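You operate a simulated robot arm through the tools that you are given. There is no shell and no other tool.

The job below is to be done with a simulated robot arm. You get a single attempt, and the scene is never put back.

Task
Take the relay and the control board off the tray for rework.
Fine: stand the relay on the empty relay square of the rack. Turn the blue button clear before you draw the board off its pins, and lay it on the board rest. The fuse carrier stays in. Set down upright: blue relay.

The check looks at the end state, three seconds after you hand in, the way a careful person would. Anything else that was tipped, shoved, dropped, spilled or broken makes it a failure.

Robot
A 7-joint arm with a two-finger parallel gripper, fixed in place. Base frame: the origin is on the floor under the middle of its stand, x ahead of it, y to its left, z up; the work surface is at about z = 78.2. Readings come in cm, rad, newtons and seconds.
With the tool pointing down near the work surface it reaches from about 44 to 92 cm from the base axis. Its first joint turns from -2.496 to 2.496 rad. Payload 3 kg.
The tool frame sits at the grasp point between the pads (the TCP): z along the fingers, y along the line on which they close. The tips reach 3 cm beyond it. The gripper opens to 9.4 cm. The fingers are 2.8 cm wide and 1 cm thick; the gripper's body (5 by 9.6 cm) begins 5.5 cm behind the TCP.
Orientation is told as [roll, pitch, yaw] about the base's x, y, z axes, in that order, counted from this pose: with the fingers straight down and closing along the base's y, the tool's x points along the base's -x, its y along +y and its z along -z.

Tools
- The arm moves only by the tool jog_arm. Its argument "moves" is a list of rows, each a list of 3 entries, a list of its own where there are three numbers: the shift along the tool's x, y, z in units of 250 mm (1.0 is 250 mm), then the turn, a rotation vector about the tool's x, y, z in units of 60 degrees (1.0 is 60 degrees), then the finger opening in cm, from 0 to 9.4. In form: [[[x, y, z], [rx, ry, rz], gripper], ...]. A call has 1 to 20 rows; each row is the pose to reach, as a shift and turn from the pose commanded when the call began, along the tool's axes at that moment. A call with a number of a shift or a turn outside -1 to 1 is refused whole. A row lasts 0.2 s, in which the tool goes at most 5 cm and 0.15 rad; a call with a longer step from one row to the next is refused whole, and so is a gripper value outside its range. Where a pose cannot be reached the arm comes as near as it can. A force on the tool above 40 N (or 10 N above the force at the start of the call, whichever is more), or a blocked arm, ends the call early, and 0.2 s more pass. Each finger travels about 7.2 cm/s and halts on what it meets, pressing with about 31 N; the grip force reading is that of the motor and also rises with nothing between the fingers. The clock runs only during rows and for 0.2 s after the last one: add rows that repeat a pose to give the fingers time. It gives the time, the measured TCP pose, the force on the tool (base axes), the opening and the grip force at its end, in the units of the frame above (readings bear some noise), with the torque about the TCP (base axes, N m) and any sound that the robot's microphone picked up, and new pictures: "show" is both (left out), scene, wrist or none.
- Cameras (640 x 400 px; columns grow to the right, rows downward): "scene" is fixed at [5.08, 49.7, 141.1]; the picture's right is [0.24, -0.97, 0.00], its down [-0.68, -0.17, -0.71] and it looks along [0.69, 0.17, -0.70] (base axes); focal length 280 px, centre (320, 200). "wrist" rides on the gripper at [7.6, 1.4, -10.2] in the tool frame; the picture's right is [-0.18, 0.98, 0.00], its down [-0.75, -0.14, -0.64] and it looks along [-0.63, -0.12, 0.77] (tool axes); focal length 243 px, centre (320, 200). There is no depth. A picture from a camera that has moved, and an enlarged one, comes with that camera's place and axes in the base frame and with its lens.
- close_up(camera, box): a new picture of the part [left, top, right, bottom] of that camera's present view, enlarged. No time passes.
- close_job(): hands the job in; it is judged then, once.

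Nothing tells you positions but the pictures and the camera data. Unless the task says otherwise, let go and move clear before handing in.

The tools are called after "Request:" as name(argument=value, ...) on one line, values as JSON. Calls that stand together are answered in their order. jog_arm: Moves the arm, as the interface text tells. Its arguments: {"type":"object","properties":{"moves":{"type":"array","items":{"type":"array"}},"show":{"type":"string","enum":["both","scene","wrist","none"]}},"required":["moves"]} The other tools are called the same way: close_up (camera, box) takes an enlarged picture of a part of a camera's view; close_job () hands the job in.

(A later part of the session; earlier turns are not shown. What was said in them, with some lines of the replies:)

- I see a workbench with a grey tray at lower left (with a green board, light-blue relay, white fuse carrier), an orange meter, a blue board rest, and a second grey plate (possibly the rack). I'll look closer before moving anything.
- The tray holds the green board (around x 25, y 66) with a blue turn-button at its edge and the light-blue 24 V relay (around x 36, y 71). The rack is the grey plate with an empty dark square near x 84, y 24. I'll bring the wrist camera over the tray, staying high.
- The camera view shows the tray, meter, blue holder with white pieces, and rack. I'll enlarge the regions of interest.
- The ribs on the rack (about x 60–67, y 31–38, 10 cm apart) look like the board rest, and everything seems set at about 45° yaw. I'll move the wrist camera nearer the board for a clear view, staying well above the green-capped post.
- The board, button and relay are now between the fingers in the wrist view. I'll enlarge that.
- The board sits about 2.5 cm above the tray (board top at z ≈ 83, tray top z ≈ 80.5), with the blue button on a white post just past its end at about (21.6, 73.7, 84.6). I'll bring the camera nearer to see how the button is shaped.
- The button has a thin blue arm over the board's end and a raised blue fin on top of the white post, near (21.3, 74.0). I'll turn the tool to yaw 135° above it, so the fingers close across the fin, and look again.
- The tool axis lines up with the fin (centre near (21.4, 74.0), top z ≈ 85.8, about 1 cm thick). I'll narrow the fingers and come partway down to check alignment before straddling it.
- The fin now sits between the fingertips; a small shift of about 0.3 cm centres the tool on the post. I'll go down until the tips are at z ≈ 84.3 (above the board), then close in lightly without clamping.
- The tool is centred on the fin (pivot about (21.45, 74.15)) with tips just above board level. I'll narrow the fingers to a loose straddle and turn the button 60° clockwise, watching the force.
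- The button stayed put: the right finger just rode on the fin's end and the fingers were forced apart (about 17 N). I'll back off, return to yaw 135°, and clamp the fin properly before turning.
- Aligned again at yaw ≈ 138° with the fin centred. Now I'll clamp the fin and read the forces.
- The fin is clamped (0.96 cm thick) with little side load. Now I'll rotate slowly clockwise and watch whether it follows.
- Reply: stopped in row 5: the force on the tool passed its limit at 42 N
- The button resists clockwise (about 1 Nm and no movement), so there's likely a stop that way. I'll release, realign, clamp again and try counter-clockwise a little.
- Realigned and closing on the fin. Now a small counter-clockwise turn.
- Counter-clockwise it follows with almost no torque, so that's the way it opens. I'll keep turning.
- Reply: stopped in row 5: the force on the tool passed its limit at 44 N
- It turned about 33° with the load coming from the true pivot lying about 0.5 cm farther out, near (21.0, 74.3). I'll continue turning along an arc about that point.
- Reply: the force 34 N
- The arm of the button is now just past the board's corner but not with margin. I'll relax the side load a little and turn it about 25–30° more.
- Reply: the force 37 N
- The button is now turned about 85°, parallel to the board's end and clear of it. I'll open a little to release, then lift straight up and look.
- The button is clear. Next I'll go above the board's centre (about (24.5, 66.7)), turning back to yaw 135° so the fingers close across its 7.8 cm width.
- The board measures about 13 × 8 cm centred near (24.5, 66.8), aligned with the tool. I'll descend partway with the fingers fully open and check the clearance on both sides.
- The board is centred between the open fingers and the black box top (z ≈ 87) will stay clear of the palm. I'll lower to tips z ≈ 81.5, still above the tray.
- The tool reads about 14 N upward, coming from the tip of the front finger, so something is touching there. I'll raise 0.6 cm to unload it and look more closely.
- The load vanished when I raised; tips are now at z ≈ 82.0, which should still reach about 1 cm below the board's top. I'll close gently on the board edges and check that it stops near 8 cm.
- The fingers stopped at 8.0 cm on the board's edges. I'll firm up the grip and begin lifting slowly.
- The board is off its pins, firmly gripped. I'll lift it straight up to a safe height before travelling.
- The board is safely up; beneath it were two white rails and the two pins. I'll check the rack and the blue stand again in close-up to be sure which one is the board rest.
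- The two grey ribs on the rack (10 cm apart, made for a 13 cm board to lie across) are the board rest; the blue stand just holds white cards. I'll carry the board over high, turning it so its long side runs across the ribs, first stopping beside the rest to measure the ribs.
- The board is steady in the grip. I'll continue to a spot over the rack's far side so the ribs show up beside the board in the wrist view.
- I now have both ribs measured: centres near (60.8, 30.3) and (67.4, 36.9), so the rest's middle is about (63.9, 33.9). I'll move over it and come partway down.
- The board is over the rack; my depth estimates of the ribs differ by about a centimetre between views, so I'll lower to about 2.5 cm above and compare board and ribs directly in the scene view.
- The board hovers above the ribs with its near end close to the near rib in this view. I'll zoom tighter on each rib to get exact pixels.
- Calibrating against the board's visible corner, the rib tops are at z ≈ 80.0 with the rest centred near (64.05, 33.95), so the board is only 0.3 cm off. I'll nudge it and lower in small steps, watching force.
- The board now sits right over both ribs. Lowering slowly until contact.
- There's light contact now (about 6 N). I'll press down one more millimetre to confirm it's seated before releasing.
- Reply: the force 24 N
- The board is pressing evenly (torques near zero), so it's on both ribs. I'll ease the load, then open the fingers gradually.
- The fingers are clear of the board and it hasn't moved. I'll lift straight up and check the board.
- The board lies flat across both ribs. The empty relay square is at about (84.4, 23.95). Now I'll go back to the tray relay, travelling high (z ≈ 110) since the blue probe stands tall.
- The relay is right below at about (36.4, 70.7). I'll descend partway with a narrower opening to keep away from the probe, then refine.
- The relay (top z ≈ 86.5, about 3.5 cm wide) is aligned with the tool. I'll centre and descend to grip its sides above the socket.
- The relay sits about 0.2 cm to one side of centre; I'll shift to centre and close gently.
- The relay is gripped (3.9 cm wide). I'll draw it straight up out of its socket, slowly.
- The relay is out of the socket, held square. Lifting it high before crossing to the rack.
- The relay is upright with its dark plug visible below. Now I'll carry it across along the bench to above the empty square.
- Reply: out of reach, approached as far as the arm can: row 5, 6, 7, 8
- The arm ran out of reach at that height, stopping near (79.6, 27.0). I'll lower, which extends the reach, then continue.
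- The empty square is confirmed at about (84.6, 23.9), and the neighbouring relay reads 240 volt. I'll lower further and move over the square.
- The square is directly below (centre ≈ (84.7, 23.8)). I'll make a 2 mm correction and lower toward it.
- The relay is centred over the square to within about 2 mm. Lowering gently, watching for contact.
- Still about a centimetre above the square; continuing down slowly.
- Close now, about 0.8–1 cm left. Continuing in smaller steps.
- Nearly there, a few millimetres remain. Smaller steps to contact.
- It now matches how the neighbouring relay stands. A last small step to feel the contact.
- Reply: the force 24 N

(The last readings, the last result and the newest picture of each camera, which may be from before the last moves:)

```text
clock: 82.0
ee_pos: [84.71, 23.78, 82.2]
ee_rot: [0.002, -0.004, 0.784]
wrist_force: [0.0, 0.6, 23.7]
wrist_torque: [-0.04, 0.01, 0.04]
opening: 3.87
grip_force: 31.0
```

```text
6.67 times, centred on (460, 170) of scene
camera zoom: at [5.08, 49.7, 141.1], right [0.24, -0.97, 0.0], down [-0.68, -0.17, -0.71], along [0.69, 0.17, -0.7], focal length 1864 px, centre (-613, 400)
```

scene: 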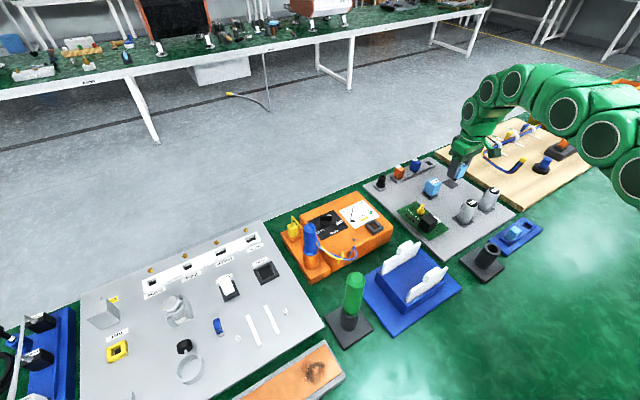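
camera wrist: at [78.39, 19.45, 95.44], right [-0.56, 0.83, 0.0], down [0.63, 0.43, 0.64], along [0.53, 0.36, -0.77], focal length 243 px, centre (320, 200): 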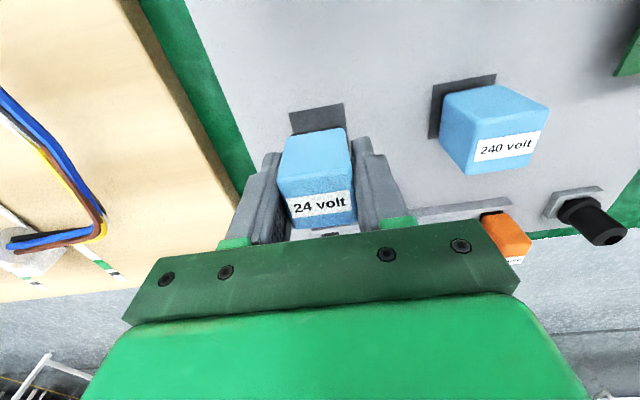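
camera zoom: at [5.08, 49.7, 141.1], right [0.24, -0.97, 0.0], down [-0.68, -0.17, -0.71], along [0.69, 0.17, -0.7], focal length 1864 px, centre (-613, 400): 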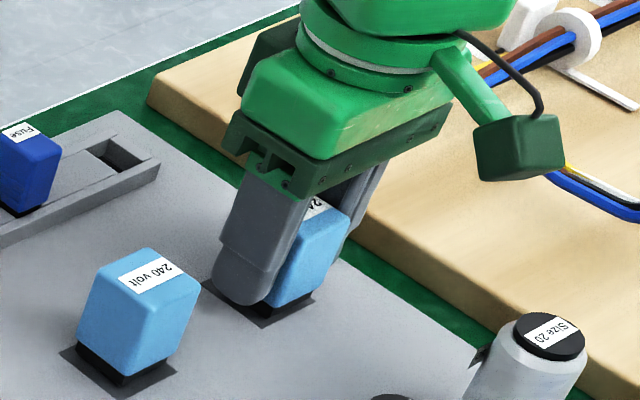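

The relay is firmly and evenly on the square (24 N, no tilt torque). I'll ease the load and release gradually.

Request:
jog_arm(moves=[[[0, 0, -0.003], [0, 0, 0], 2.8], [[0, 0, -0.004], [0, 0, 0], 3.6], [[0, 0, -0.004], [0, 0, 0], 4.0], [[0, 0, -0.004], [0, 0, 0], 4.4], [[0, 0, -0.004], [0, 0, 0], 5.0], [[0, 0, -0.004], [0, 0, 0], 5.8], [[0, 0, -0.004], [0, 0, 0], 5.8]], show="wrist")

Request:
close_up(camera="scene", box=[420, 140, 500, 200])

Request:
close_up(camera="wrist", box=[220, 60, 420, 240])

```text
clock: 83.6
ee_pos: [84.64, 23.88, 82.3]
ee_rot: [0.003, -0.001, 0.784]
wrist_force: [-0.5, 0.2, -0.5]
wrist_torque: [0.0, -0.01, -0.01]
opening: 5.81
grip_force: 0.1
camera wrist: at [78.33, 19.45, 92.44], right [-0.56, 0.83, 0.0], down [0.63, 0.43, 0.64], along [0.53, 0.36, -0.77], focal length 243 px, centre (320, 200)
```

wrist: 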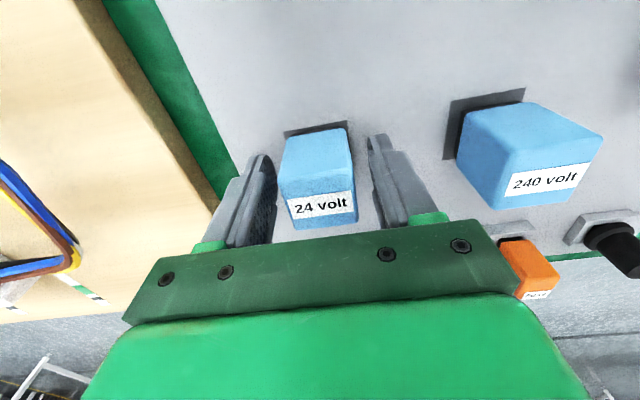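

```text
6.67 times, centred on (460, 170) of scene
camera zoom: at [5.08, 49.7, 141.1], right [0.24, -0.97, 0.0], down [-0.68, -0.17, -0.71], along [0.69, 0.17, -0.7], focal length 1864 px, centre (-613, 400)
```

zoom: 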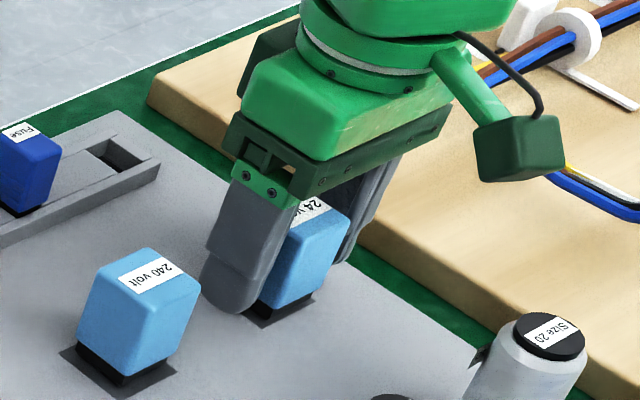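

```text
2.22 times, centred on (320, 150) of wrist
camera zoom: at [78.33, 19.45, 92.44], right [-0.56, 0.83, 0.0], down [0.63, 0.43, 0.64], along [0.53, 0.36, -0.77], focal length 539 px, centre (320, 311)
```

zoom: 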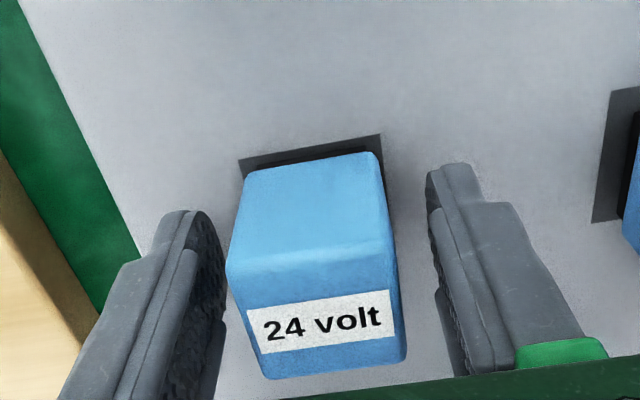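

The relay stands upright on the square, with both fingers clear. I'll rise straight up, then back off and inspect the final state.

Request:
jog_arm(moves=[[[0, 0, -0.04], [0, 0, 0], 5.8], [[0, 0, -0.1], [0, 0, 0], 5.8], [[0, 0, -0.2], [0, 0, 0], 5.8], [[0, 0, -0.32], [0, 0, 0], 5.8], [[0, 0, -0.4], [0, 0, 0], 5.8], [[0.08, 0, -0.5], [0, 0, 0], 5.8], [[0.2, 0, -0.62], [0, 0, 0], 5.8], [[0.34, 0, -0.74], [0, 0, 0], 5.8], [[0.5, 0, -0.86], [0, 0, 0], 5.8], [[0.6, 0, -0.9], [0, 0, 0], 5.8], [[0.6, 0, -0.9], [0, 0, 0], 5.8]], show="both")

Request:
close_up(camera="scene", box=[360, 140, 520, 270])

Request:
close_up(camera="scene", box=[70, 220, 350, 400])

Request:
close_up(camera="wrist", box=[200, 40, 440, 220])

```text
clock: 86.0
ee_pos: [74.03, 13.19, 104.82]
ee_rot: [0.003, -0.003, 0.784]
wrist_force: [-0.2, -0.1, 0.0]
wrist_torque: [-0.03, -0.01, 0.0]
opening: 5.82
grip_force: 0.0
camera wrist: at [67.71, 8.84, 114.91], right [-0.56, 0.83, 0.0], down [0.63, 0.43, 0.64], along [0.53, 0.36, -0.77], focal length 243 px, centre (320, 200)
```

scene: 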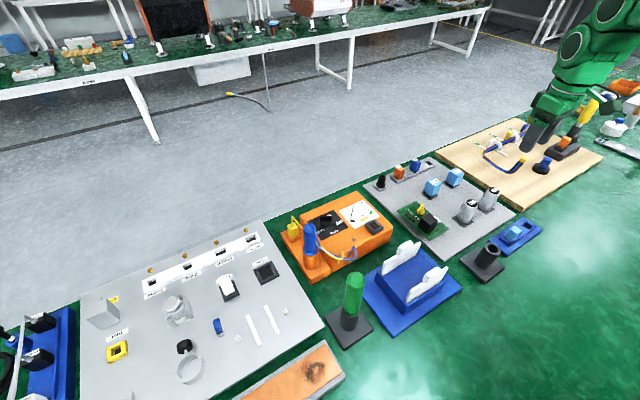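
wrist: 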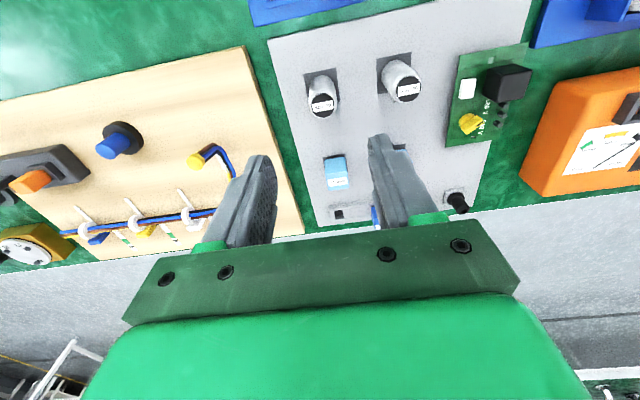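

```text
3.08 times, centred on (440, 205) of scene
camera zoom: at [5.08, 49.7, 141.1], right [0.24, -0.97, 0.0], down [-0.68, -0.17, -0.71], along [0.69, 0.17, -0.7], focal length 860 px, centre (-49, 185)
```

zoom: 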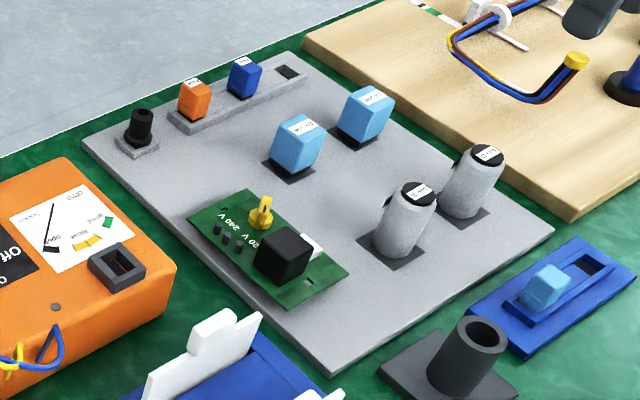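

```text
2.22 times, centred on (210, 310) of scene
camera zoom: at [5.08, 49.7, 141.1], right [0.24, -0.97, 0.0], down [-0.68, -0.17, -0.71], along [0.69, 0.17, -0.7], focal length 621 px, centre (564, -44)
```

zoom: 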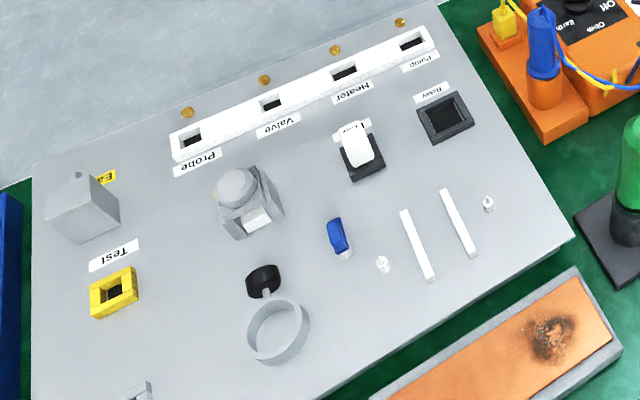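

```text
2.22 times, centred on (320, 130) of wrist
camera zoom: at [67.71, 8.84, 114.91], right [-0.56, 0.83, 0.0], down [0.63, 0.43, 0.64], along [0.53, 0.36, -0.77], focal length 539 px, centre (320, 356)
```

zoom: 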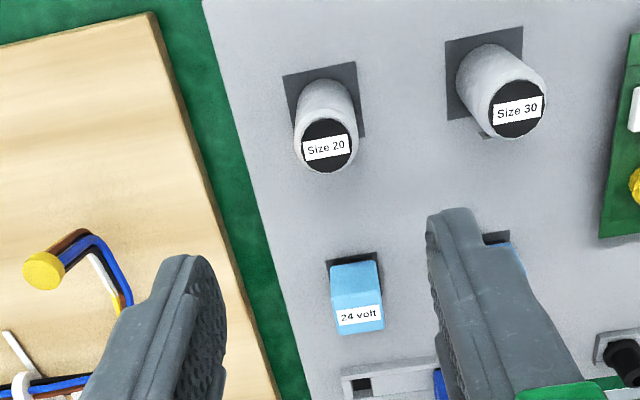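

The 24 V relay stands upright on the formerly empty square, and the board lies flat across the two ribs. The fuse carrier is still in, the blue button is turned clear, nothing else has moved, and the gripper is empty and away, so I'm handing in.

Request:
close_job()

```text
The job is handed in.
```

The job is handed in. The 24 V relay is standing upright on the rack's empty relay square, and the control board is lying on the board rest. I took the two grey ribs on the rack to be that rest, since nothing there is labelled.

- **Blue button:** it only turned counter-clockwise. My first tries clockwise met a stop (about 1 Nm, then the force limit). I turned it about 85°, so it sits clear of where the board was. It showed no visible damage.
- **Board:** I drew it straight up off its pins and laid it flat across both ribs. While lowering to grip it, one fingertip briefly touched something under it, probably one of the white rails, at about 14 N. I backed off before gripping.
- **Relay:** it came straight up out of its socket and now stands square on the dark patch, next to the 240 V one.
- **Everything else:** the fuse carrier is still in. In the last pictures I saw nothing else moved or tipped, and the gripper is empty and clear.
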